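You operate a simulated robot arm through the tools that you are given. There is no shell and no other tool. Be economical: measure what you need, move in short steps, check, and stop when the job is done.

The job below is to be done with a simulated two-armed robot. You get a single attempt, and the scene is never put back.

## Task
Switch the airing box off, free and lift off its lid, and put the green filter in the grey tray.
Fine: switch off before the teal and purple levers are turned free; the lid lies in the middle of the free space beside the box. Set down upright: what you pick out.

It is judged by the outcome, as a careful person would: the job done as asked, and still so three seconds after it is handed in. It fails if anything else is knocked over, pushed out of place, dropped, spilled or broken. Lids that push on must go on centred and level and be pressed home; caps that screw on are set level and turned clockwise until they are tight.

## Robot
Two 6-joint arms with two-finger parallel grippers on one trunk, on a base that drives. Base frame: it is fixed to the floor where the robot stands at the start and does not move with it; the origin is under the middle of the robot, x ahead of it, y to its left, z up. Units: mm, degrees, N and s.
The left shoulder is at the start at [60, 187, 1247], the right one opposite. With the tool pointing down near the work surface each hand reaches from about 100 to 580 mm from the robot's upright axis, wherever it stands, measured 20 degrees to its own side. Places, roughly: airing box [600, -100, 900]; airing dial [600, 100, 900]; airing switch [400, 0, 900]; end lever [1900, -4000, 900]; force dial [1600, -2600, 900]; green switch [1500, -2600, 900]; inflow valve [1300, -2200, 900]; outflow valve [1400, -2100, 900]; press valve [1700, -3000, 900]; purple lever [500, -400, 1000]; red stop [2000, -4300, 900]; shaker dial [1300, -2500, 900]; shaker switch [1200, -2400, 900]; silver turntable [1100, -1200, 900]; teal lever [500, -200, 1000]; top of the loading table [800, -700, 800]. Payload 1.57 kg a hand.
The TCP of each hand is the grasp point between the finger pads, 30 mm short of the fingertips. In the tool frame z runs along the fingers and y along their closing line. Largest opening 110 mm; finger width 24, thickness 12; the body of the gripper, 48 by 112 mm, starts 78 mm behind the TCP.
Orientation is that of the tool frame in the base frame, as [roll, pitch, yaw] about the fixed x, y, z axes, in that order (R = Rz(yaw) Ry(pitch) Rx(roll)). With the fingers straight down and closing along the base's y, the tool's x points along the base's -x, its y along +y and its z along -z.

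## Interface
- The arms move only by the tool send_rows. It takes "left_rows", "right_rows" or both (then of equal length, played together; a hand with none holds still); each is one flat list of numbers, 7 for each row, row after row: the shift along the base's x, y, z in mm, then the turn, a rotation vector about the base's x, y, z in degrees, then the closure, from 0 (fully open) to 1 (shut). In form: [tx, ty, tz, wx, wy, wz, grip, tx, ty, tz, wx, wy, wz, grip, ...]. A call has 1 to 8 rows; each row is the pose to reach, as a shift and turn from the pose commanded when the call began. Each row takes 0.2 s and may step no farther than 50 mm and 8.6 degrees from the row before; otherwise, or with a gripper value out of range, the whole call is refused. A pose out of reach is approached as far as the arm can. The call stops where the force on the tool passes 40 N (or 10 N more than at its start, if that is more) or the arm is blocked; 0.2 s more then pass. The fingers move at their own pace (about 153 mm/s each) and stop on an object; they squeeze with about 27 N. The grip force told is the motor's: it shows also when the fingers shut on nothing. Time passes only in rows, and 0.2 s behind the last, so rows that repeat a pose let the fingers close. It gives the time, the measured TCP pose, the force on the tool (base axes), the opening and the grip force at its end, in the units of the frame above (readings bear some noise), with the torque about the TCP (base axes, N m) and any sound that the robot's microphone picked up, and new pictures: "pictures" is both (left out), scene, wrist or none (wrist: the cameras of the hands that moved).
- Cameras (640 x 400 px; columns grow to the right, rows downward): "scene" is now at [5.9, -13.8, 1773.2]; the picture's right is [-0.22, -0.98, 0.00], its down [-0.85, 0.19, -0.48] and it looks along [0.47, -0.10, -0.87] (base axes); focal length 251 px, centre (320, 200). "left" rides on the left gripper at [70, -16, -141] in its tool frame; the picture's right is [0.23, 0.97, 0.00], its down [-0.85, 0.20, -0.48] and it looks along [-0.47, 0.11, 0.88] (tool axes); focal length 222 px, centre (320, 200). "right" rides on the right gripper at [70, 16, -141] in its tool frame; the picture's right is [-0.23, 0.97, 0.00], its down [-0.86, -0.20, -0.48] and it looks along [-0.47, -0.11, 0.88] (tool axes); focal length 222 px, centre (320, 200). There is no depth. A picture from a camera that has moved, and an enlarged one, comes with that camera's place and axes in the base frame and with its lens.
- lift_body(by): slides the trunk up (or, below 0, down) by that many mm; the arms and the scene camera ride with it, the base frame stays. It gives what a move gives, with no picture.
- drive_base(legs): drives the robot by 1 to 6 legs, each [ahead, left, turn to the left] in mm, mm and degrees, along the robot's own axes; the way and the turn of a leg run together, so that a leg with both is an arc; at most 1500 mm and 180 degrees a leg. The arms and the cameras ride along, it lands a little off, and it stops where it bumps. It gives what a move gives, and a new picture of the scene camera.
- pan_tilt(pan, tilt): turns the head with the scene camera to pan (to the left, within 86 degrees either way) and tilt (down, from -29 to 69), counted from straight ahead of the robot. It gives what a move gives, and a new picture of the scene camera.
- zoom(camera, box): a new picture of the part [left, top, right, bottom] of that camera's present view, enlarged. It takes no simulated time.
- job_done(): hands the job in; it is judged then, once.

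Work in short steps. Places have to be worked out from the pictures, the camera data and where the tool is seen: move nearer, look again, correct. Check each grasp and each placing, and mend what went wrong. You have 120 turns and 260 pictures in all, those below and enlarged ones among them. Open the grippers and draw the arms clear of the work before you hand the job in, unless the task says otherwise; then end with one line.

The tools are called after "Request:" as a command line: name --argument value ..., lists and objects as JSON in quotes. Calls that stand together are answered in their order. send_rows: Moves the arms, as the interface text tells. Its arguments: {"type":"object","properties":{"left_rows":{"type":"array","items":{"type":"number"}},"right_rows":{"type":"array","items":{"type":"number"}},"pictures":{"type":"string","enum":["both","scene","wrist","none"]}},"required":[]} The other tools are called the same way: lift_body (by) slides the trunk up or down; drive_base (legs) drives the base; pan_tilt (pan, tilt) turns the head that bears the scene camera; zoom (camera, box) takes an enlarged picture of a part of a camera's view; job_done () hands the job in.

At the start:

```text
time_s: 0.0
left_position: [342.7, 24.3, 1218.5]
left_ee_rot: [-180.0, -0.1, 179.9]
left_wrist_force: [0.4, -0.3, -0.3]
left_ft_torque: [0.01, 0.02, 0.0]
left_opening: 110.0
left_grasp_force: 0.0
right_position: [333.6, -328.8, 1239.5]
right_ee_rot: [180.0, 0.0, -180.0]
right_wrist_force: [0.0, 0.2, 0.2]
right_ft_torque: [0.02, -0.03, -0.03]
right_opening: 110.0
right_grasp_force: 0.0
trunk travel left (down, up): [-875.0, 115.0]
robot x, y, heading: [-1.3, -0.7, 0.1]
head pan, tilt: [-12.4, 61.0]
```

scene: 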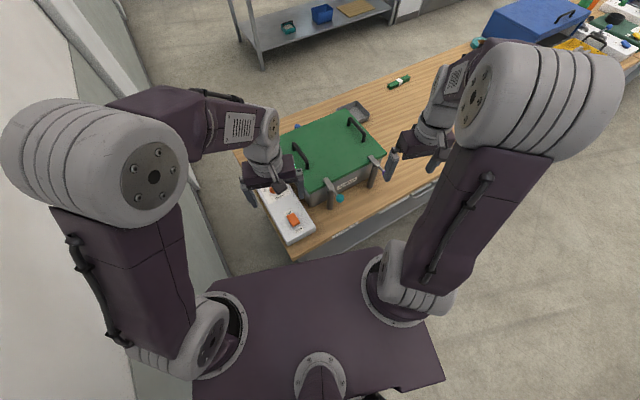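
right: 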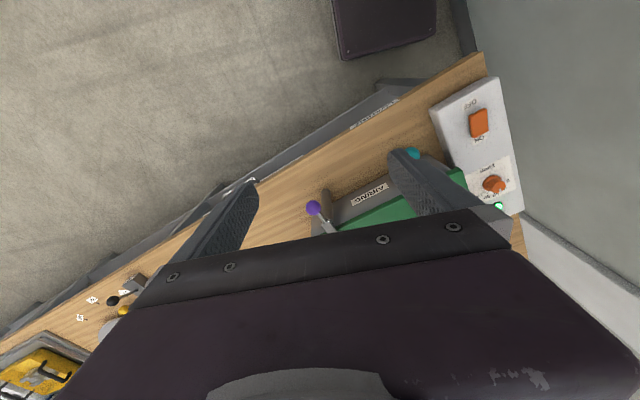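
left: 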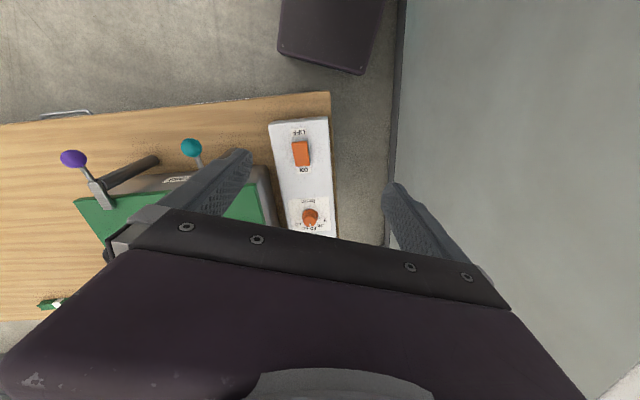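

The box with green lid, handles, two levers and a switch panel are in view. I enlarge the scene for details.

Request:
zoom --camera "scene" --box '[230, 60, 450, 250]'

Request:
zoom --camera "left" --box '[30, 80, 350, 280]'

Request:
zoom --camera "right" --box '[280, 60, 540, 250]'

```text
2.11 times, centred on (340, 155) of scene
camera zoom: at [5.9, -13.8, 1773.2], right [-0.22, -0.98, 0.0], down [-0.85, 0.19, -0.48], along [0.47, -0.1, -0.87], focal length 528 px, centre (278, 295)
```

zoom: 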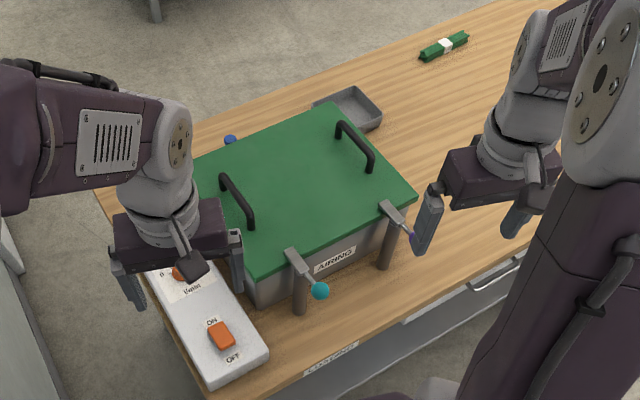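

```text
2.00 times, centred on (190, 180) of left
camera zoom: at [271.7, 8.3, 1359.0], right [-0.23, 0.97, 0.0], down [0.86, 0.2, 0.48], along [0.47, 0.11, -0.88], focal length 444 px, centre (580, 240)
```

zoom: 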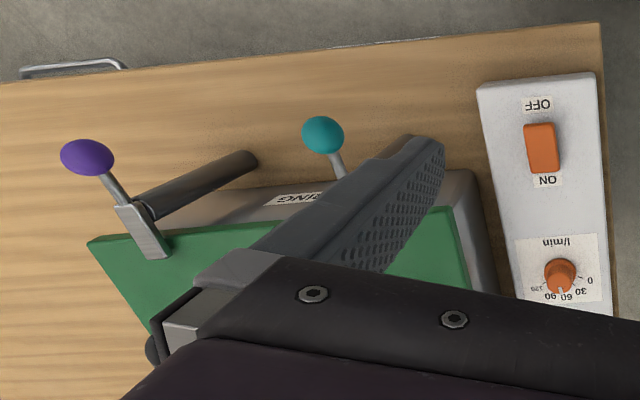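

```text
2.11 times, centred on (410, 155) of right
camera zoom: at [263.7, -312.6, 1380.8], right [0.23, 0.97, 0.0], down [0.86, -0.2, 0.48], along [0.47, -0.11, -0.88], focal length 468 px, centre (130, 295)
```

zoom: 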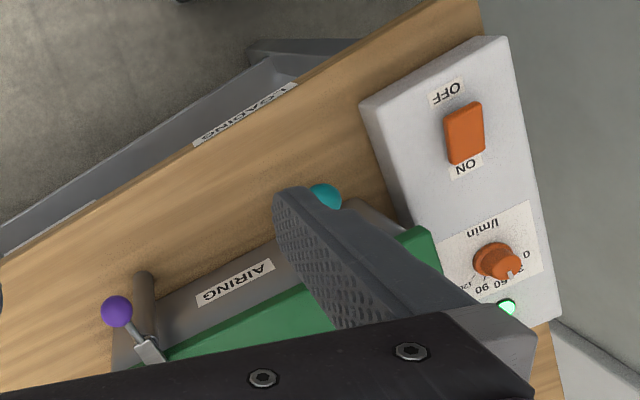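

Estimates: purple ball ≈ (490,-375,989), teal ≈ (423,-179,989); the box is yawed about +19°. Next I look to the right to see the free space on the table.

Request:
pan_tilt --pan -45 --tilt 45

Request:
pan_tilt --pan 5 --tilt 45

```text
time_s: 1.0
left_position: [342.8, 23.4, 1217.4]
left_ee_rot: [-180.0, 0.0, 179.9]
left_wrist_force: [0.5, -0.2, -0.4]
left_ft_torque: [-0.01, 0.0, 0.0]
left_opening: 109.8
left_grasp_force: 0.0
right_position: [333.5, -330.1, 1240.2]
right_ee_rot: [180.0, 0.0, 179.9]
right_wrist_force: [0.0, 0.0, 0.8]
right_ft_torque: [-0.01, -0.02, 0.01]
right_opening: 110.1
right_grasp_force: 0.1
trunk travel left (down, up): [-875.0, 115.0]
robot x, y, heading: [1.5, -2.5, 0.1]
head pan, tilt: [-45.0, 45.0]
camera scene: at [-0.6, -57.2, 1793.8], right [-0.71, -0.71, 0.0], down [-0.5, 0.5, -0.71], along [0.5, -0.5, -0.71], focal length 251 px, centre (320, 200)
```

scene: 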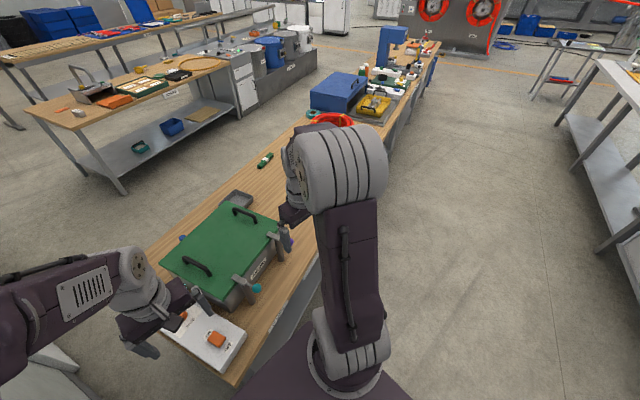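

```text
time_s: 2.2
left_position: [341.9, 24.0, 1218.1]
left_ee_rot: [-179.9, -0.1, 179.9]
left_wrist_force: [-0.1, -0.8, 0.3]
left_ft_torque: [0.01, 0.0, -0.01]
left_opening: 109.8
left_grasp_force: 0.0
right_position: [332.1, -329.1, 1240.1]
right_ee_rot: [-180.0, 0.1, 180.0]
right_wrist_force: [-0.4, 0.0, 0.4]
right_ft_torque: [0.01, 0.0, -0.02]
right_opening: 110.0
right_grasp_force: 0.0
trunk travel left (down, up): [-875.0, 115.0]
robot x, y, heading: [2.7, 2.0, 0.0]
head pan, tilt: [5.0, 45.0]
camera scene: at [22.9, 7.2, 1793.9], right [0.09, -1.0, 0.0], down [-0.7, -0.06, -0.71], along [0.7, 0.06, -0.71], focal length 251 px, centre (320, 200)
```

scene: 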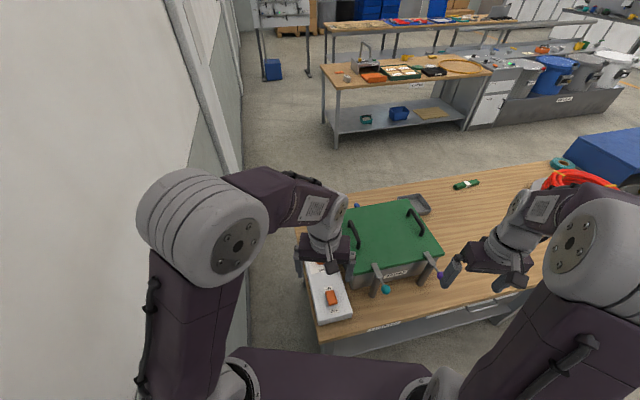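

The switch is near (424,0,880). I turn the robot 19° left so it faces the box squarely, with the arms well above everything.

Request:
drive_base --legs '[[0, 0, 19]]'

Request:
pan_tilt --pan -5 --tilt 62

```text
time_s: 3.6
left_position: [315.1, 135.5, 1216.9]
left_ee_rot: [180.0, 0.0, -161.0]
left_wrist_force: [0.4, -0.3, 0.2]
left_ft_torque: [-0.01, 0.04, -0.01]
left_opening: 110.0
left_grasp_force: 0.1
right_position: [422.2, -203.7, 1239.8]
right_ee_rot: [-180.0, 0.0, -160.9]
right_wrist_force: [-0.6, -0.4, -0.1]
right_ft_torque: [0.04, 0.0, 0.02]
right_opening: 110.0
right_grasp_force: 0.1
trunk travel left (down, up): [-875.0, 115.0]
robot x, y, heading: [1.3, -0.9, 19.1]
head pan, tilt: [5.0, 45.0]
camera scene: at [19.6, 13.0, 1793.9], right [0.41, -0.91, 0.0], down [-0.65, -0.29, -0.71], along [0.65, 0.29, -0.71], focal length 251 px, centre (320, 200)
```

scene: 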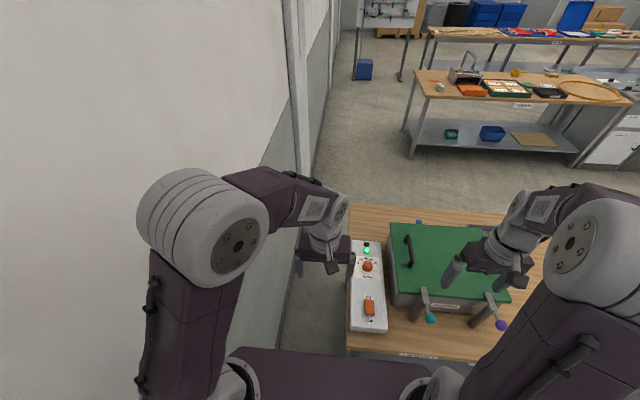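

```text
time_s: 4.4
left_position: [315.4, 134.7, 1218.4]
left_ee_rot: [-179.9, 0.0, -161.0]
left_wrist_force: [-1.0, 0.8, -1.1]
left_ft_torque: [0.01, 0.01, -0.01]
left_opening: 110.0
left_grasp_force: 0.0
right_position: [422.2, -201.7, 1240.2]
right_ee_rot: [-180.0, 0.0, -160.8]
right_wrist_force: [0.0, 0.2, 0.3]
right_ft_torque: [-0.03, -0.02, 0.01]
right_opening: 110.0
right_grasp_force: 0.1
trunk travel left (down, up): [-875.0, 115.0]
robot x, y, heading: [-0.9, 1.5, 19.2]
head pan, tilt: [-5.0, 62.0]
camera scene: at [7.6, -3.5, 1772.2], right [0.24, -0.97, 0.0], down [-0.86, -0.22, -0.47], along [0.46, 0.11, -0.88], focal length 251 px, centre (320, 200)
```

scene: 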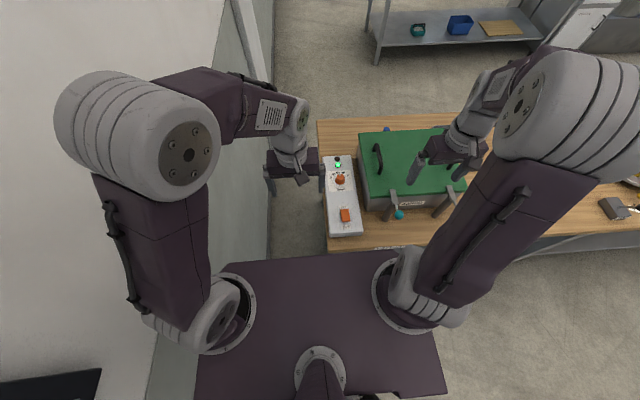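

The robot is now square to the box, but the box is ~410 mm to my right. I drive 280 mm right, parallel to the table edge.

Request:
drive_base --legs '[[0, -280, 0]]'

Request:
zoom --camera "left" --box '[0, 0, 640, 400]'

Request:
zoom --camera "right" --box '[0, 0, 640, 400]'

```text
time_s: 6.3
left_position: [404.7, -123.1, 1217.6]
left_ee_rot: [-179.9, 0.0, -161.1]
left_wrist_force: [0.1, 0.3, 0.5]
left_ft_torque: [-0.01, 0.01, 0.02]
left_opening: 109.9
left_grasp_force: 0.0
right_position: [510.0, -461.2, 1241.6]
right_ee_rot: [-179.9, 0.1, -161.2]
right_wrist_force: [0.1, 0.0, -0.3]
right_ft_torque: [-0.01, 0.0, -0.05]
right_opening: 110.1
right_grasp_force: 0.1
trunk travel left (down, up): [-875.0, 115.0]
robot x, y, heading: [88.0, -256.4, 18.9]
head pan, tilt: [-5.0, 62.0]
camera scene: at [95.2, -259.2, 1772.1], right [0.24, -0.97, 0.0], down [-0.86, -0.21, -0.47], along [0.46, 0.11, -0.88], focal length 251 px, centre (320, 200)
```

scene: 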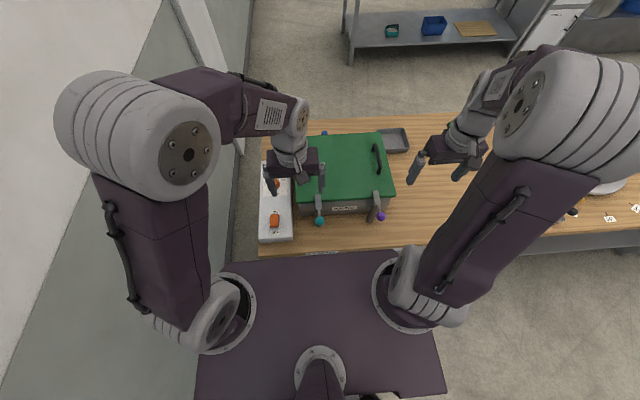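

```text
1.00 times, centred on (320, 200) of left (not enlarged: the box is as wide or as high as the picture)
camera zoom: at [342.4, -160.4, 1359.0], right [-0.53, 0.85, 0.0], down [0.75, 0.47, 0.48], along [0.41, 0.25, -0.88], focal length 222 px, centre (320, 200)
```

zoom: 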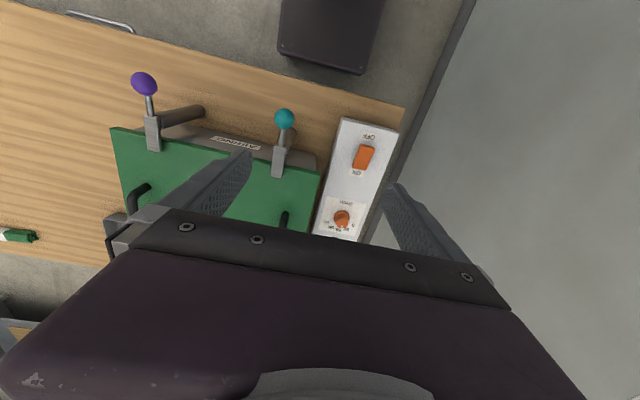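

```text
1.00 times, centred on (320, 200) of right (not enlarged: the box is as wide or as high as the picture)
camera zoom: at [438.5, -467.2, 1381.4], right [-0.1, 1.0, 0.0], down [0.87, 0.09, 0.48], along [0.48, 0.05, -0.88], focal length 222 px, centre (320, 200)
```

zoom: 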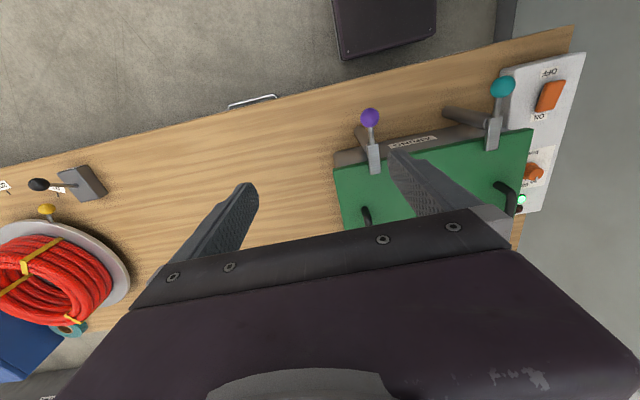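

Switch confirmed at about (422,0,880). I shut the left gripper and bring it over the switch's OFF (near) end, staying 50 mm above.

Request:
send_rows --left_rows '[3, 40, -20, 0, 0, 0, 1, 6, 80, -40, 0, 0, 0, 1, 10, 120, -60, 0, 0, 0, 1, 10, 120, -110, 0, 0, 0, 1, 10, 120, -160, 0, 0, 0, 1, 10, 120, -210, 0, 0, 0, 1, 10, 120, -258, 0, 0, 0, 1]'

Request:
zoom --camera "left" --box '[220, 50, 480, 212]'

Request:
zoom --camera "scene" --box '[240, 110, 440, 270]'

```text
time_s: 7.9
left_position: [414.6, -5.0, 959.8]
left_ee_rot: [-179.9, 0.0, -161.3]
left_wrist_force: [1.2, -0.5, -0.5]
left_ft_torque: [-0.01, -0.03, -0.02]
left_opening: 0.0
left_grasp_force: 21.3
right_position: [512.1, -463.1, 1240.6]
right_ee_rot: [-180.0, 0.0, -161.2]
right_wrist_force: [0.5, 0.8, 0.6]
right_ft_torque: [0.0, 0.03, 0.01]
right_opening: 110.0
right_grasp_force: 0.0
trunk travel left (down, up): [-875.0, 115.0]
robot x, y, heading: [89.9, -255.3, 18.7]
head pan, tilt: [-5.0, 62.0]
camera scene: at [97.9, -261.9, 1772.2], right [0.24, -0.97, 0.0], down [-0.86, -0.21, -0.47], along [0.46, 0.11, -0.88], focal length 251 px, centre (320, 200)
camera left: at [352.2, -43.1, 1101.3], right [-0.53, 0.85, 0.0], down [0.75, 0.46, 0.48], along [0.41, 0.25, -0.88], focal length 222 px, centre (320, 200)
```

scene: 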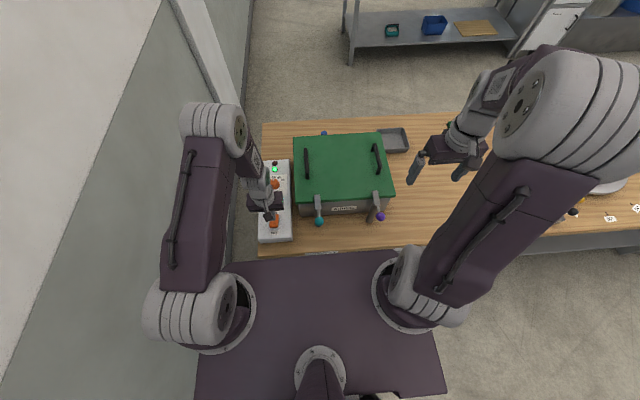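
left: 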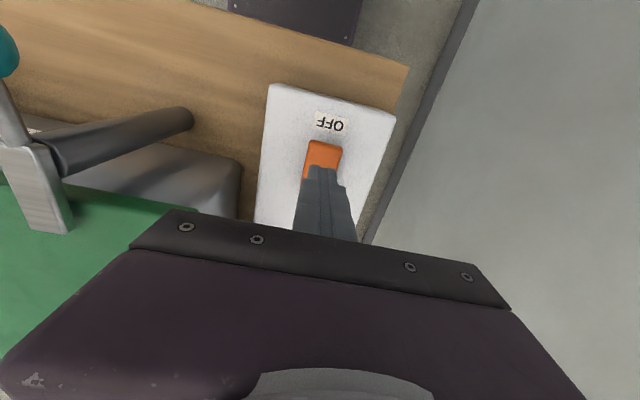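

```text
2.46 times, centred on (350, 131) of left
camera zoom: at [352.2, -43.1, 1101.3], right [-0.53, 0.85, 0.0], down [0.75, 0.46, 0.48], along [0.41, 0.25, -0.88], focal length 547 px, centre (246, 370)
```

zoom: 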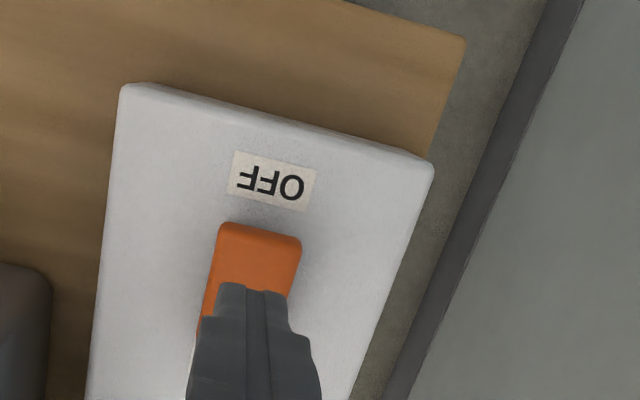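

```text
2.50 times, centred on (340, 190) of scene
camera zoom: at [97.9, -261.9, 1772.2], right [0.24, -0.97, 0.0], down [-0.86, -0.21, -0.47], along [0.46, 0.11, -0.88], focal length 627 px, centre (270, 225)
```

zoom: 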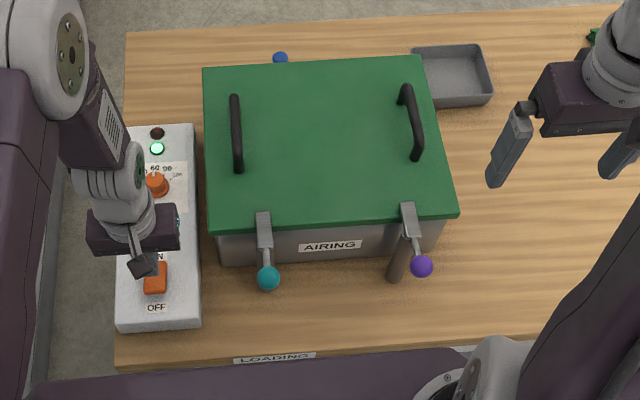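

The rocker's near (OFF) edge is at about (396,-10). I shift 11 mm nearer and press down gently in small steps until the click/lamp off.

Request:
send_rows --left_rows '[-11, -2, -10, 0, 0, 0, 1, -11, -2, -35, 0, 0, 0, 1, -11, -2, -42, 0, 0, 0, 1, -11, -2, -48, 0, 0, 0, 1, -11, -2, -52, 0, 0, 0, 1, -11, -2, -56, 0, 0, 0, 1]'

Request:
zoom --camera "scene" --box '[240, 150, 320, 250]'

```text
time_s: 8.9
left_position: [401.8, -7.0, 918.8]
left_ee_rot: [179.9, 0.1, -161.2]
left_wrist_force: [-7.2, -0.5, 24.3]
left_ft_torque: [0.07, -0.02, -0.02]
left_opening: 0.1
left_grasp_force: 21.2
right_position: [508.1, -462.5, 1240.8]
right_ee_rot: [179.9, 0.1, -161.1]
right_wrist_force: [0.3, -1.1, 0.4]
right_ft_torque: [0.01, 0.02, 0.01]
right_opening: 110.0
right_grasp_force: 0.1
trunk travel left (down, up): [-875.0, 115.0]
robot x, y, heading: [86.8, -257.9, 19.0]
head pan, tilt: [-5.0, 62.0]
stopped in row 4 (left hand): the force on the tool passed its limit at 48 N (the readings are from after the stop); the commanded pose is now the measured one
camera scene: at [92.0, -263.7, 1772.3], right [0.24, -0.97, 0.0], down [-0.86, -0.21, -0.47], along [0.46, 0.11, -0.88], focal length 251 px, centre (320, 200)
camera left: at [339.6, -45.3, 1059.3], right [-0.53, 0.85, 0.0], down [0.74, 0.46, 0.48], along [0.41, 0.25, -0.88], focal length 222 px, centre (320, 200)
```

scene: 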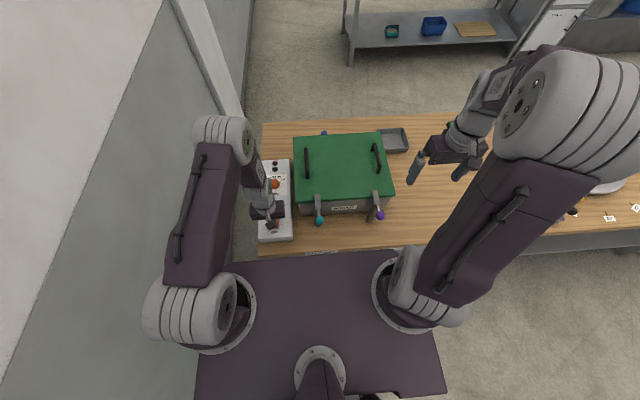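
left: 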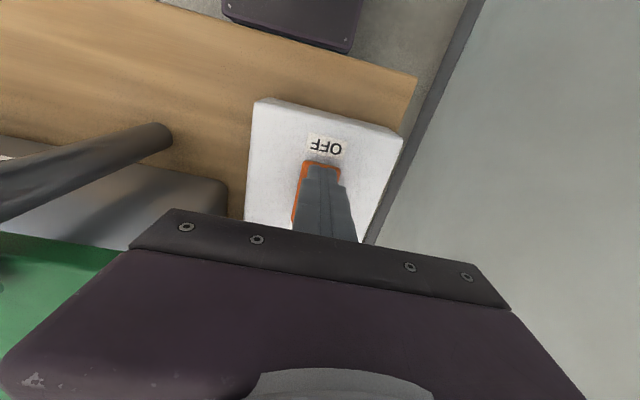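

```text
4.00 times, centred on (280, 200) of scene
camera zoom: at [92.0, -263.7, 1772.3], right [0.24, -0.97, 0.0], down [-0.86, -0.21, -0.47], along [0.46, 0.11, -0.88], focal length 1003 px, centre (480, 200)
```

zoom: 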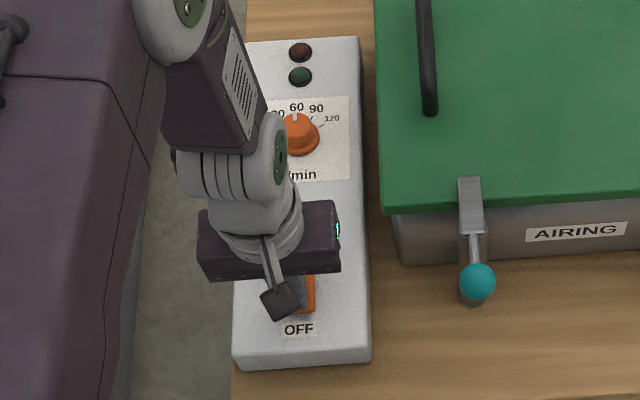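

The lamp went dark: it is off. I raise the left hand and look closely at the levers.

Request:
send_rows --left_rows '[0, 0, 45, 0, 0, 0, 1, 0, 0, 95, 0, 0, 0, 1, 0, -40, 125, 0, 0, 0, 1, 0, -80, 155, 0, 0, 0, 1, 0, -110, 190, 0, 0, 0, 1]'

Request:
zoom --camera "scene" --box '[285, 170, 405, 245]'

Request:
zoom --camera "right" --box '[310, 60, 590, 235]'

```text
time_s: 10.1
left_position: [402.2, -118.7, 1108.2]
left_ee_rot: [180.0, 0.2, -161.1]
left_wrist_force: [-0.2, -0.6, 0.4]
left_ft_torque: [0.03, 0.0, 0.01]
left_opening: 0.0
left_grasp_force: 21.5
right_position: [508.0, -462.8, 1241.5]
right_ee_rot: [-179.9, 0.1, -161.2]
right_wrist_force: [-0.6, -0.6, 0.0]
right_ft_torque: [0.0, -0.02, -0.02]
right_opening: 110.1
right_grasp_force: 0.0
trunk travel left (down, up): [-875.0, 115.0]
robot x, y, heading: [86.1, -259.9, 18.8]
head pan, tilt: [-5.0, 62.0]
camera scene: at [93.6, -263.1, 1772.1], right [0.24, -0.97, 0.0], down [-0.86, -0.21, -0.47], along [0.46, 0.11, -0.88], focal length 251 px, centre (320, 200)
camera left: at [340.8, -156.4, 1248.9], right [-0.53, 0.85, 0.0], down [0.74, 0.46, 0.48], along [0.41, 0.25, -0.88], focal length 222 px, centre (320, 200)
```

scene: 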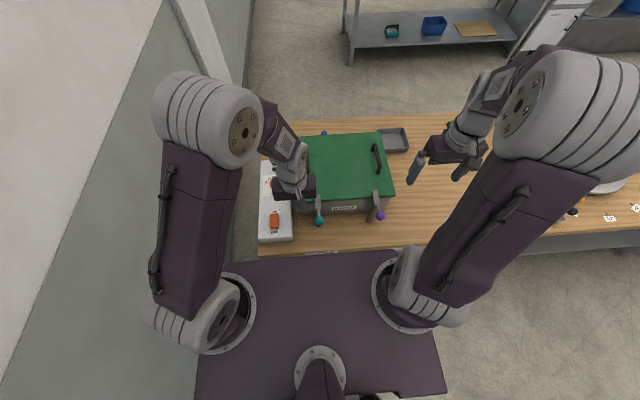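
left: 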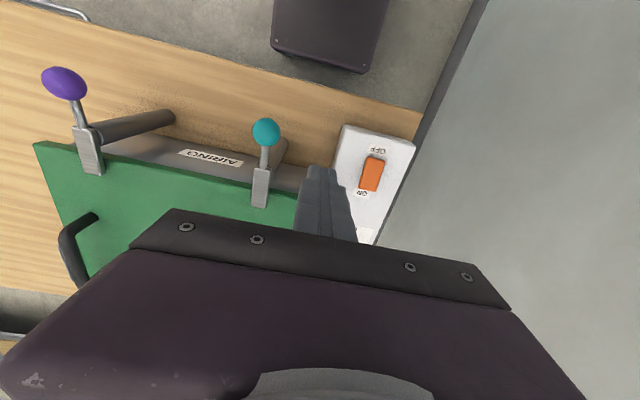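

```text
5.33 times, centred on (345, 208) of scene
camera zoom: at [93.6, -263.1, 1772.1], right [0.24, -0.97, 0.0], down [-0.86, -0.21, -0.47], along [0.46, 0.11, -0.88], focal length 1338 px, centre (187, 160)
```

zoom: 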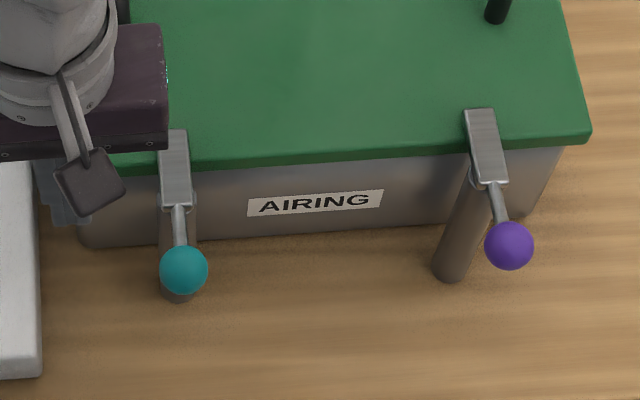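

```text
2.29 times, centred on (450, 148) of right
camera zoom: at [437.4, -470.0, 1381.2], right [-0.1, 0.99, 0.0], down [0.87, 0.09, 0.48], along [0.48, 0.05, -0.88], focal length 508 px, centre (23, 320)
```

zoom: 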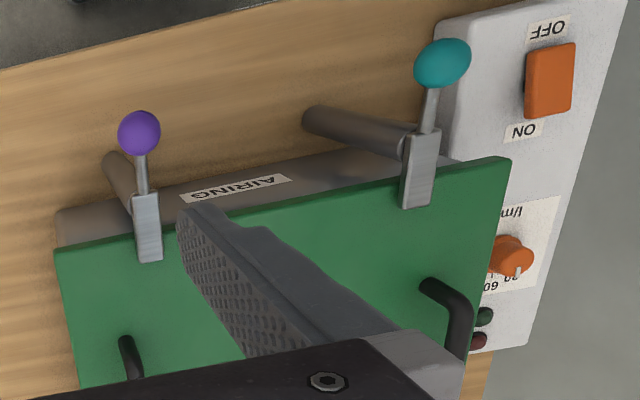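

Both levers have the flat end over the lid edge, pivoting on posts; teal pivot ≈ (485,-160), ball ≈ (421,-180). I bring the closed left fingers to the right side of the teal ball, tips at z≈976.

Request:
send_rows --left_rows '[16, -30, 0, 0, 0, 0, 1, 32, -60, 0, 0, 0, 0, 1, 46, -91, 0, 0, 0, 0, 1, 46, -91, -40, 0, 0, 0, 1, 46, -91, -75, 0, 0, 0, 1, 46, -91, -102, 0, 0, 0, 1]'

Request:
zoom --camera "scene" --box '[285, 170, 405, 245]'

```text
time_s: 11.5
left_position: [450.4, -208.7, 1007.6]
left_ee_rot: [-179.9, 0.2, -161.3]
left_wrist_force: [-0.8, 1.1, -0.7]
left_ft_torque: [-0.01, -0.01, 0.02]
left_opening: 0.0
left_grasp_force: 21.4
right_position: [511.1, -462.1, 1239.7]
right_ee_rot: [-179.9, 0.0, -161.0]
right_wrist_force: [0.2, 0.7, -0.1]
right_ft_torque: [0.02, -0.02, -0.02]
right_opening: 109.9
right_grasp_force: 0.0
trunk travel left (down, up): [-875.0, 115.0]
robot x, y, heading: [89.0, -257.5, 18.9]
head pan, tilt: [-5.0, 62.0]
camera scene: at [96.6, -262.4, 1772.2], right [0.24, -0.97, 0.0], down [-0.86, -0.21, -0.47], along [0.46, 0.11, -0.88], focal length 251 px, centre (320, 200)
camera left: at [388.5, -246.0, 1148.1], right [-0.53, 0.85, 0.0], down [0.74, 0.46, 0.48], along [0.41, 0.25, -0.88], focal length 222 px, centre (320, 200)
```

scene: 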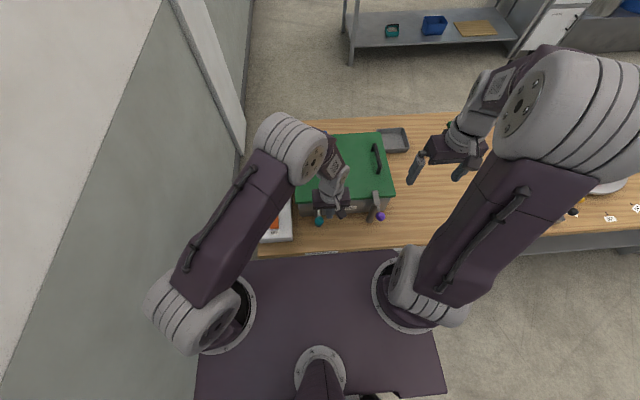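
left: 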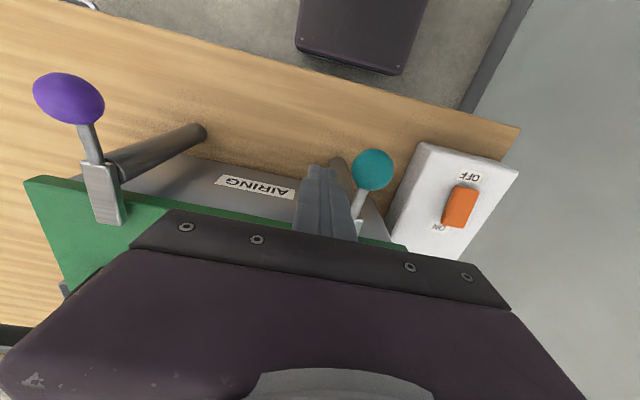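

```text
5.33 times, centred on (345, 208) of scene
camera zoom: at [96.6, -262.4, 1772.2], right [0.24, -0.97, 0.0], down [-0.86, -0.21, -0.47], along [0.46, 0.11, -0.88], focal length 1338 px, centre (187, 160)
```

zoom: 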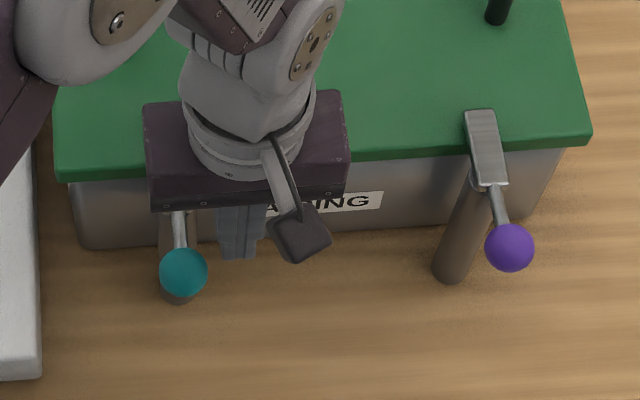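

The finger stands just right of the teal ball. I sweep it along the arc about the pivot, leftwards then forward.

Request:
send_rows --left_rows '[-14.5, 15.5, 0, 0, 0, 0, 1, -20, 25, 0, 0, 0, 0, 1, -23, 35, 0, 0, 0, 0, 1, -25, 57, 0, 0, 0, 0, 1, -19, 77, 0, 0, 0, 0, 1, -10, 91, 0, 0, 0, 0, 1, 0, 100, 0, 0, 0, 0, 1]'

Request:
zoom --camera "scene" --box '[285, 170, 405, 245]'

```text
time_s: 12.7
left_position: [439.9, -133.8, 1007.3]
left_ee_rot: [-179.4, 1.3, -161.6]
left_wrist_force: [0.9, -0.2, 0.1]
left_ft_torque: [0.05, 0.02, -0.01]
left_opening: 0.1
left_grasp_force: 21.3
right_position: [511.3, -464.1, 1240.4]
right_ee_rot: [-180.0, 0.1, -161.2]
right_wrist_force: [0.5, 0.3, 0.3]
right_ft_torque: [0.06, 0.01, 0.01]
right_opening: 110.1
right_grasp_force: 0.1
trunk travel left (down, up): [-875.0, 115.0]
robot x, y, heading: [90.5, -258.0, 18.2]
head pan, tilt: [-5.0, 62.0]
stopped in row 6 (left hand): the force on the tool passed its limit at 45 N (the readings are from after the stop); the commanded pose is now the measured one
camera scene: at [97.7, -264.6, 1772.0], right [0.24, -0.97, 0.0], down [-0.86, -0.21, -0.47], along [0.46, 0.11, -0.88], focal length 251 px, centre (320, 200)
camera left: at [374.2, -172.7, 1146.7], right [-0.52, 0.85, -0.02], down [0.74, 0.46, 0.49], along [0.43, 0.25, -0.87], focal length 222 px, centre (320, 200)
```

scene: 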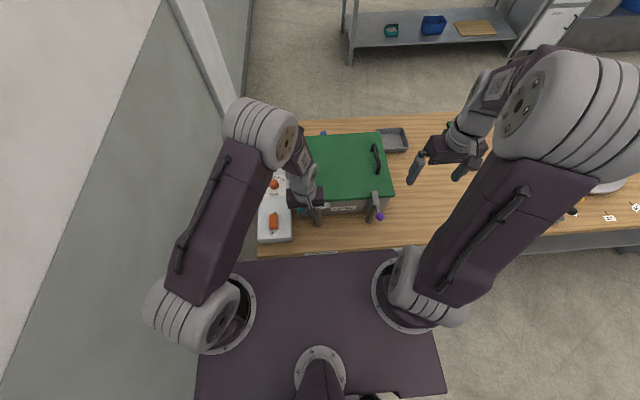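
left: 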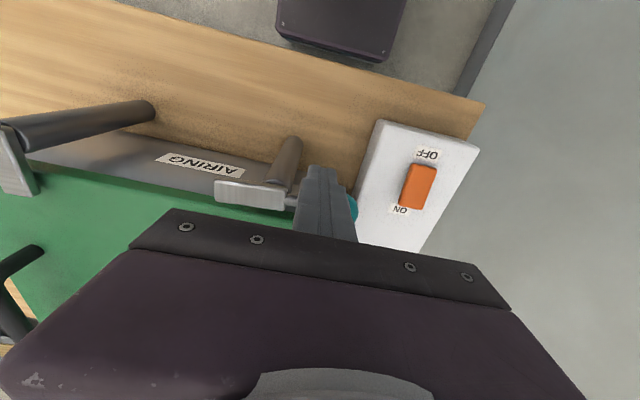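

```text
5.33 times, centred on (345, 208) of scene
camera zoom: at [97.7, -264.6, 1772.0], right [0.24, -0.97, 0.0], down [-0.86, -0.21, -0.47], along [0.46, 0.11, -0.88], focal length 1338 px, centre (187, 160)
```

zoom: 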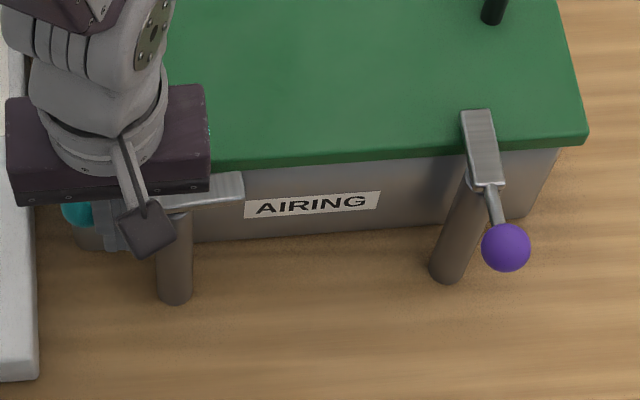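

Teal is turned free to its stop (~90°). I withdraw the left hand and bring the closed right fingers to the left side of the purple ball.

Request:
send_rows --left_rows '[-19, -6, 0, 0, 0, 0, 1, -19, -6, 45, 0, 0, 0, 1, -19, 15, 90, 0, 0, 0, 1, -19, 50, 135, 0, 0, 0, 1, -19, 90, 160, 0, 0, 0, 1, -19, 120, 180, 0, 0, 0, 1, -19, 120, 180, 0, 0, 0, 1, -19, 120, 180, 0, 0, 0, 1]' --right_rows '[-7, 41, -20, 0, 0, 0, 1, -14, 82, -35, 0, 0, 0, 1, -20, 122, -60, 0, 0, 0, 1, -20, 122, -105, 0, 0, 0, 1, -20, 122, -150, 0, 0, 0, 1, -20, 122, -185, 0, 0, 0, 1, -20, 122, -212, 0, 0, 0, 1, -20, 122, -234, 0, 0, 0, 1]'

Request:
zoom --camera "scene" --box '[285, 170, 405, 245]'

```text
refused: row 4 steps farther than a row can; nothing moved
```

```text
5.33 times, centred on (345, 208) of scene
camera zoom: at [97.7, -264.6, 1772.0], right [0.24, -0.97, 0.0], down [-0.86, -0.21, -0.47], along [0.46, 0.11, -0.88], focal length 1338 px, centre (187, 160)
```

zoom: 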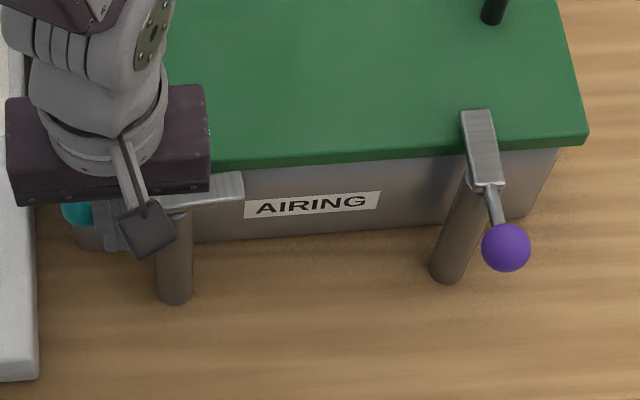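

A left-hand row was too long; I resend it with shorter steps.

Request:
send_rows --left_rows '[-19, -6, 0, 0, 0, 0, 1, -19, -6, 45, 0, 0, 0, 1, -19, 10, 85, 0, 0, 0, 1, -19, 35, 120, 0, 0, 0, 1, -19, 65, 145, 0, 0, 0, 1, -19, 100, 165, 0, 0, 0, 1, -19, 120, 180, 0, 0, 0, 1, -19, 120, 180, 0, 0, 0, 1]' --right_rows '[-7, 41, -20, 0, 0, 0, 1, -14, 82, -35, 0, 0, 0, 1, -20, 122, -60, 0, 0, 0, 1, -20, 122, -105, 0, 0, 0, 1, -20, 122, -150, 0, 0, 0, 1, -20, 122, -185, 0, 0, 0, 1, -20, 122, -212, 0, 0, 0, 1, -20, 122, -234, 0, 0, 0, 1]'

Request:
zoom --camera "scene" --box '[285, 170, 405, 245]'

```text
time_s: 14.5
left_position: [421.1, -13.2, 1186.2]
left_ee_rot: [-179.3, 0.9, -161.5]
left_wrist_force: [-0.1, 0.0, 0.1]
left_ft_torque: [0.01, 0.04, -0.01]
left_opening: 0.0
left_grasp_force: 21.6
right_position: [490.5, -341.6, 1006.9]
right_ee_rot: [-179.9, 0.1, -161.3]
right_wrist_force: [-0.2, 0.1, 0.8]
right_ft_torque: [0.06, 0.01, 0.01]
right_opening: 0.2
right_grasp_force: 21.5
trunk travel left (down, up): [-875.0, 115.0]
robot x, y, heading: [88.5, -257.3, 18.8]
head pan, tilt: [-5.0, 62.0]
camera scene: at [98.4, -263.5, 1772.1], right [0.24, -0.97, 0.0], down [-0.86, -0.21, -0.47], along [0.46, 0.11, -0.88], focal length 251 px, centre (320, 200)
camera right: at [419.7, -348.4, 1147.5], right [-0.1, 1.0, 0.0], down [0.87, 0.09, 0.48], along [0.48, 0.05, -0.88], focal length 222 px, centre (320, 200)
camera left: at [356.1, -49.2, 1326.1], right [-0.52, 0.85, -0.01], down [0.74, 0.46, 0.49], along [0.43, 0.25, -0.87], focal length 222 px, centre (320, 200)
```

scene: 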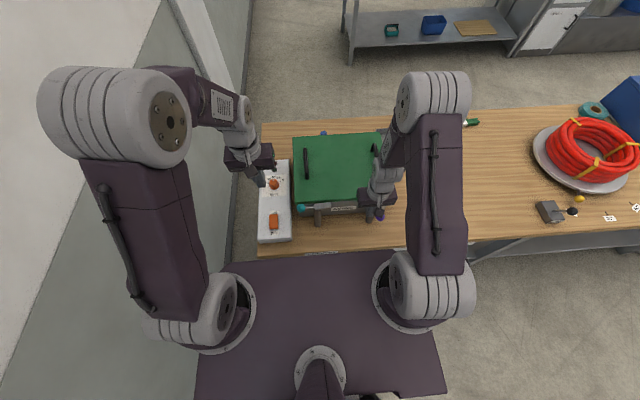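
right: 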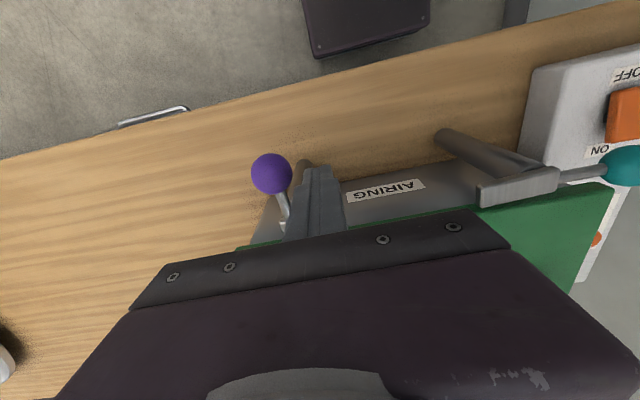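
left: 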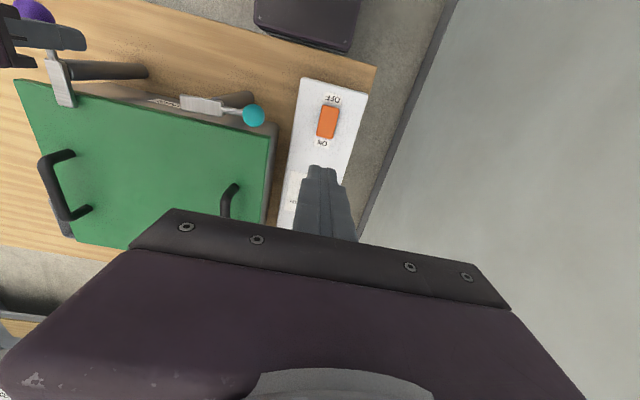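

```text
5.33 times, centred on (345, 208) of scene
camera zoom: at [98.4, -263.5, 1772.1], right [0.24, -0.97, 0.0], down [-0.86, -0.21, -0.47], along [0.46, 0.11, -0.88], focal length 1338 px, centre (187, 160)
```

zoom: 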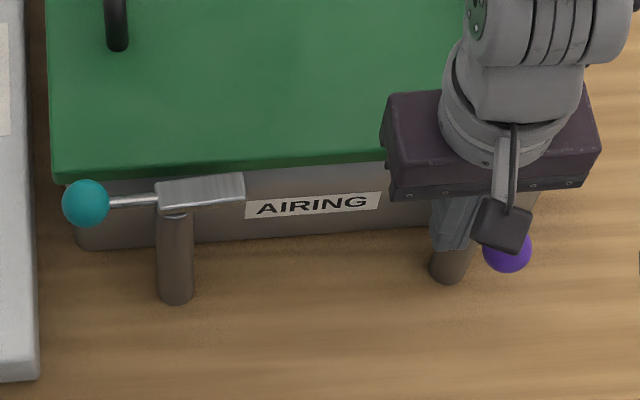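

Teal is clear of the lid. The right finger stands left of the purple ball; I sweep it right and forward around its pivot.

Request:
send_rows --right_rows '[-2, -12, 0, 0, 0, 0, 1, -2, -21, 0, 0, 0, 0, 1, 3, -42, 0, 0, 0, 0, 1, 15, -60, 0, 0, 0, 0, 1, 33, -73, 0, 0, 0, 0, 1, 48, -78, 0, 0, 0, 0, 1, 61, -79, 0, 0, 0, 0, 1]'

Request:
zoom --camera "scene" --box '[285, 170, 405, 245]'

```text
time_s: 16.2
left_position: [417.2, -12.5, 1186.1]
left_ee_rot: [-179.3, 1.1, -161.5]
left_wrist_force: [0.2, -0.1, -0.4]
left_ft_torque: [0.04, 0.03, 0.02]
left_opening: 0.0
left_grasp_force: 21.2
right_position: [534.3, -422.7, 1005.6]
right_ee_rot: [179.3, -2.1, -161.4]
right_wrist_force: [-18.3, -6.5, 10.1]
right_ft_torque: [-0.08, 0.29, -0.04]
right_opening: 0.0
right_grasp_force: 21.2
trunk travel left (down, up): [-875.0, 115.0]
robot x, y, heading: [87.7, -260.7, 18.7]
head pan, tilt: [-5.0, 62.0]
stopped in row 7 (right hand): the force on the tool passed its limit at 42 N (the readings are from after the stop); the commanded pose is now the measured one
camera scene: at [92.4, -263.5, 1772.4], right [0.24, -0.97, 0.0], down [-0.86, -0.21, -0.47], along [0.46, 0.11, -0.88], focal length 251 px, centre (320, 200)
camera right: at [468.7, -428.5, 1148.8], right [-0.1, 1.0, 0.0], down [0.89, 0.08, 0.45], along [0.44, 0.05, -0.9], focal length 222 px, centre (320, 200)
```

scene: 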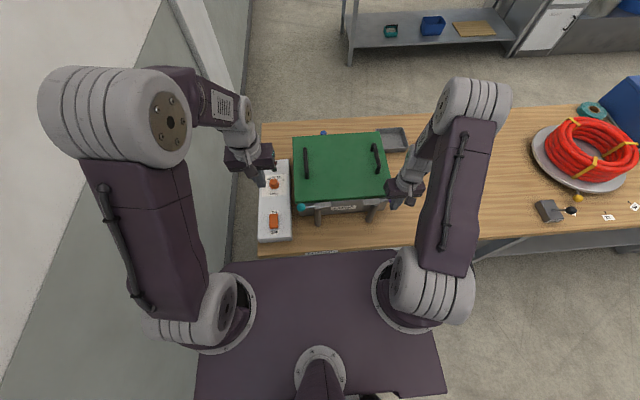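
right: 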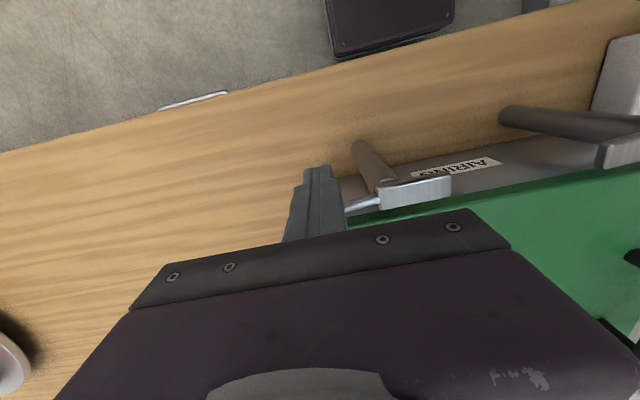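

```text
5.33 times, centred on (345, 208) of scene
camera zoom: at [92.4, -263.5, 1772.4], right [0.24, -0.97, 0.0], down [-0.86, -0.21, -0.47], along [0.46, 0.11, -0.88], focal length 1338 px, centre (187, 160)
```

zoom: 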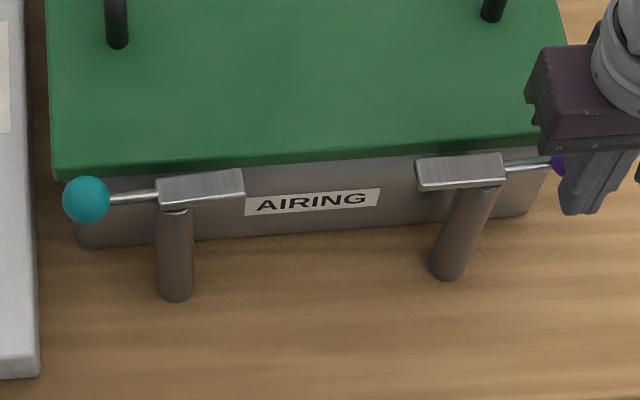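

Both levers are turned free and the lamp was off first. I pull the right hand back and up, then look along the table front to see whether the base can go further ahead (handles are ~580 mm ahead of the axis).

Request:
send_rows --right_rows '[-19, -6, 0, 0, 0, 0, 1, -19, -6, 45, 0, 0, 0, 0.5, -19, -16, 90, -0.5, 1, 0, 0, -19, -26, 135, -0.7, 2, 0, 0, -19, -26, 160, -0.7, 2, 0, 0]' --left_rows '[0, 0, 0, -0.3, -0.5, 0.3, 0, 0, 0, 0, -0.7, -1, 0.3, 0, 0, 0, 0, -0.7, -1, 0.3, 0, 0, 0, 0, -0.7, -1, 0.3, 0, 0, 0, 0, -0.7, -1, 0.3, 0]' --pictures "none"

Request:
pan_tilt --pan -70 --tilt 35

```text
time_s: 17.4
left_position: [419.4, -11.9, 1186.3]
left_ee_rot: [-178.5, 1.8, -161.2]
left_wrist_force: [-0.8, 0.1, -0.9]
left_ft_torque: [-0.02, -0.01, 0.02]
left_opening: 110.1
left_grasp_force: 0.1
right_position: [519.5, -445.6, 1166.2]
right_ee_rot: [179.4, -3.7, -161.2]
right_wrist_force: [0.1, -0.2, -0.5]
right_ft_torque: [0.01, 0.01, -0.01]
right_opening: 109.8
right_grasp_force: 0.1
trunk travel left (down, up): [-875.0, 115.0]
robot x, y, heading: [86.7, -260.3, 18.9]
head pan, tilt: [-5.0, 62.0]
```

```text
time_s: 18.7
left_position: [420.7, -12.4, 1185.9]
left_ee_rot: [-178.5, 1.9, -161.4]
left_wrist_force: [-1.7, 1.0, -0.7]
left_ft_torque: [-0.01, 0.03, 0.0]
left_opening: 110.1
left_grasp_force: 0.0
right_position: [520.1, -445.1, 1166.1]
right_ee_rot: [179.5, -3.6, -161.2]
right_wrist_force: [-0.2, -0.2, -1.0]
right_ft_torque: [0.01, -0.03, 0.01]
right_opening: 110.2
right_grasp_force: 0.0
trunk travel left (down, up): [-875.0, 115.0]
robot x, y, heading: [88.7, -257.3, 18.8]
head pan, tilt: [-70.0, 35.0]
camera scene: at [88.7, -346.4, 1808.7], right [-0.78, -0.63, 0.0], down [-0.36, 0.45, -0.82], along [0.51, -0.64, -0.57], focal length 251 px, centre (320, 200)
```

scene: 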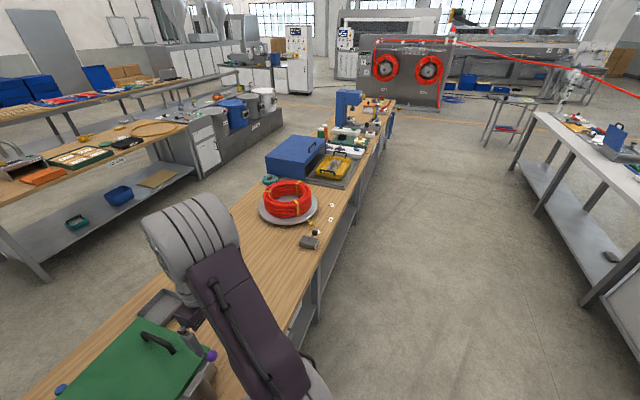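

I mis-signed the small tilt correction; will fix. I enlarge to view beneath the table.

Request:
zoom --camera "scene" --box '[220, 180, 420, 400]'

Request:
send_rows --left_rows '[0, 0, 0, 0.81, 2.28, 0, 0]' --right_rows '[0, 0, 0, 0.69, -3.57, 0, 0]' --pictures "wrist"

```text
1.82 times, centred on (320, 290) of scene
camera zoom: at [88.7, -346.4, 1808.7], right [-0.78, -0.63, 0.0], down [-0.36, 0.45, -0.82], along [0.51, -0.64, -0.57], focal length 456 px, centre (320, 36)
```

zoom: 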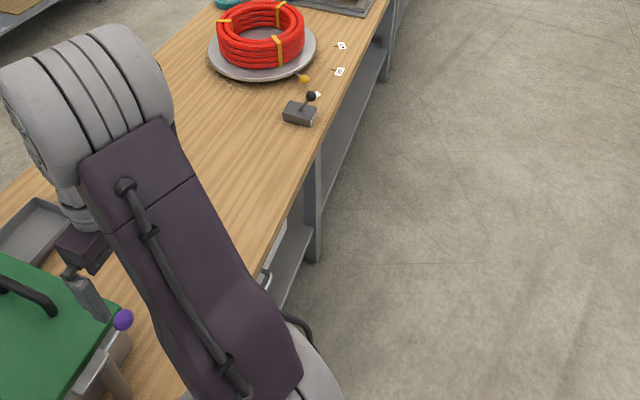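

```text
time_s: 19.1
left_position: [419.4, -12.0, 1186.5]
left_ee_rot: [-179.8, -0.1, -161.3]
left_wrist_force: [-0.9, 0.5, -0.7]
left_ft_torque: [0.01, -0.01, 0.0]
left_opening: 109.9
left_grasp_force: 0.0
right_position: [519.5, -446.2, 1165.8]
right_ee_rot: [180.0, 0.0, -161.3]
right_wrist_force: [0.8, 0.4, -0.3]
right_ft_torque: [0.04, 0.03, -0.02]
right_opening: 109.9
right_grasp_force: 0.0
trunk travel left (down, up): [-875.0, 115.0]
robot x, y, heading: [89.6, -262.1, 18.8]
head pan, tilt: [-70.0, 35.0]
camera right: at [448.8, -452.4, 1305.8], right [-0.1, 1.0, 0.0], down [0.87, 0.08, 0.48], along [0.48, 0.05, -0.88], focal length 222 px, centre (320, 200)
camera left: at [357.6, -49.5, 1327.9], right [-0.53, 0.85, 0.0], down [0.75, 0.46, 0.48], along [0.41, 0.25, -0.88], focal length 222 px, centre (320, 200)
```

right: 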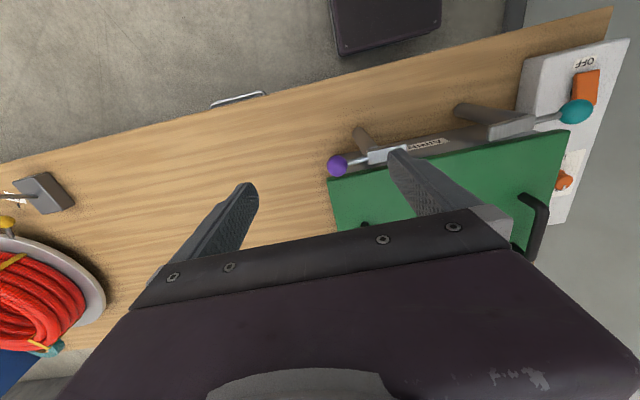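
left: 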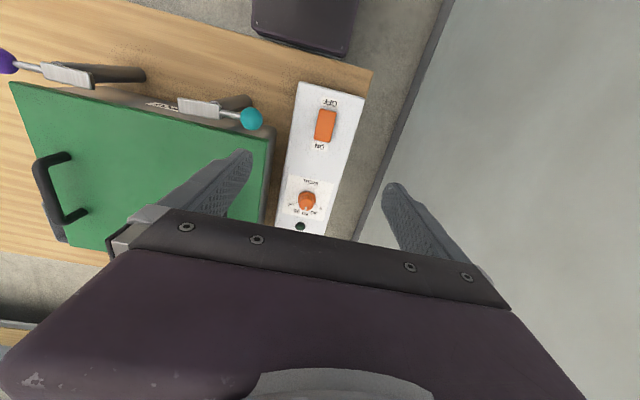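

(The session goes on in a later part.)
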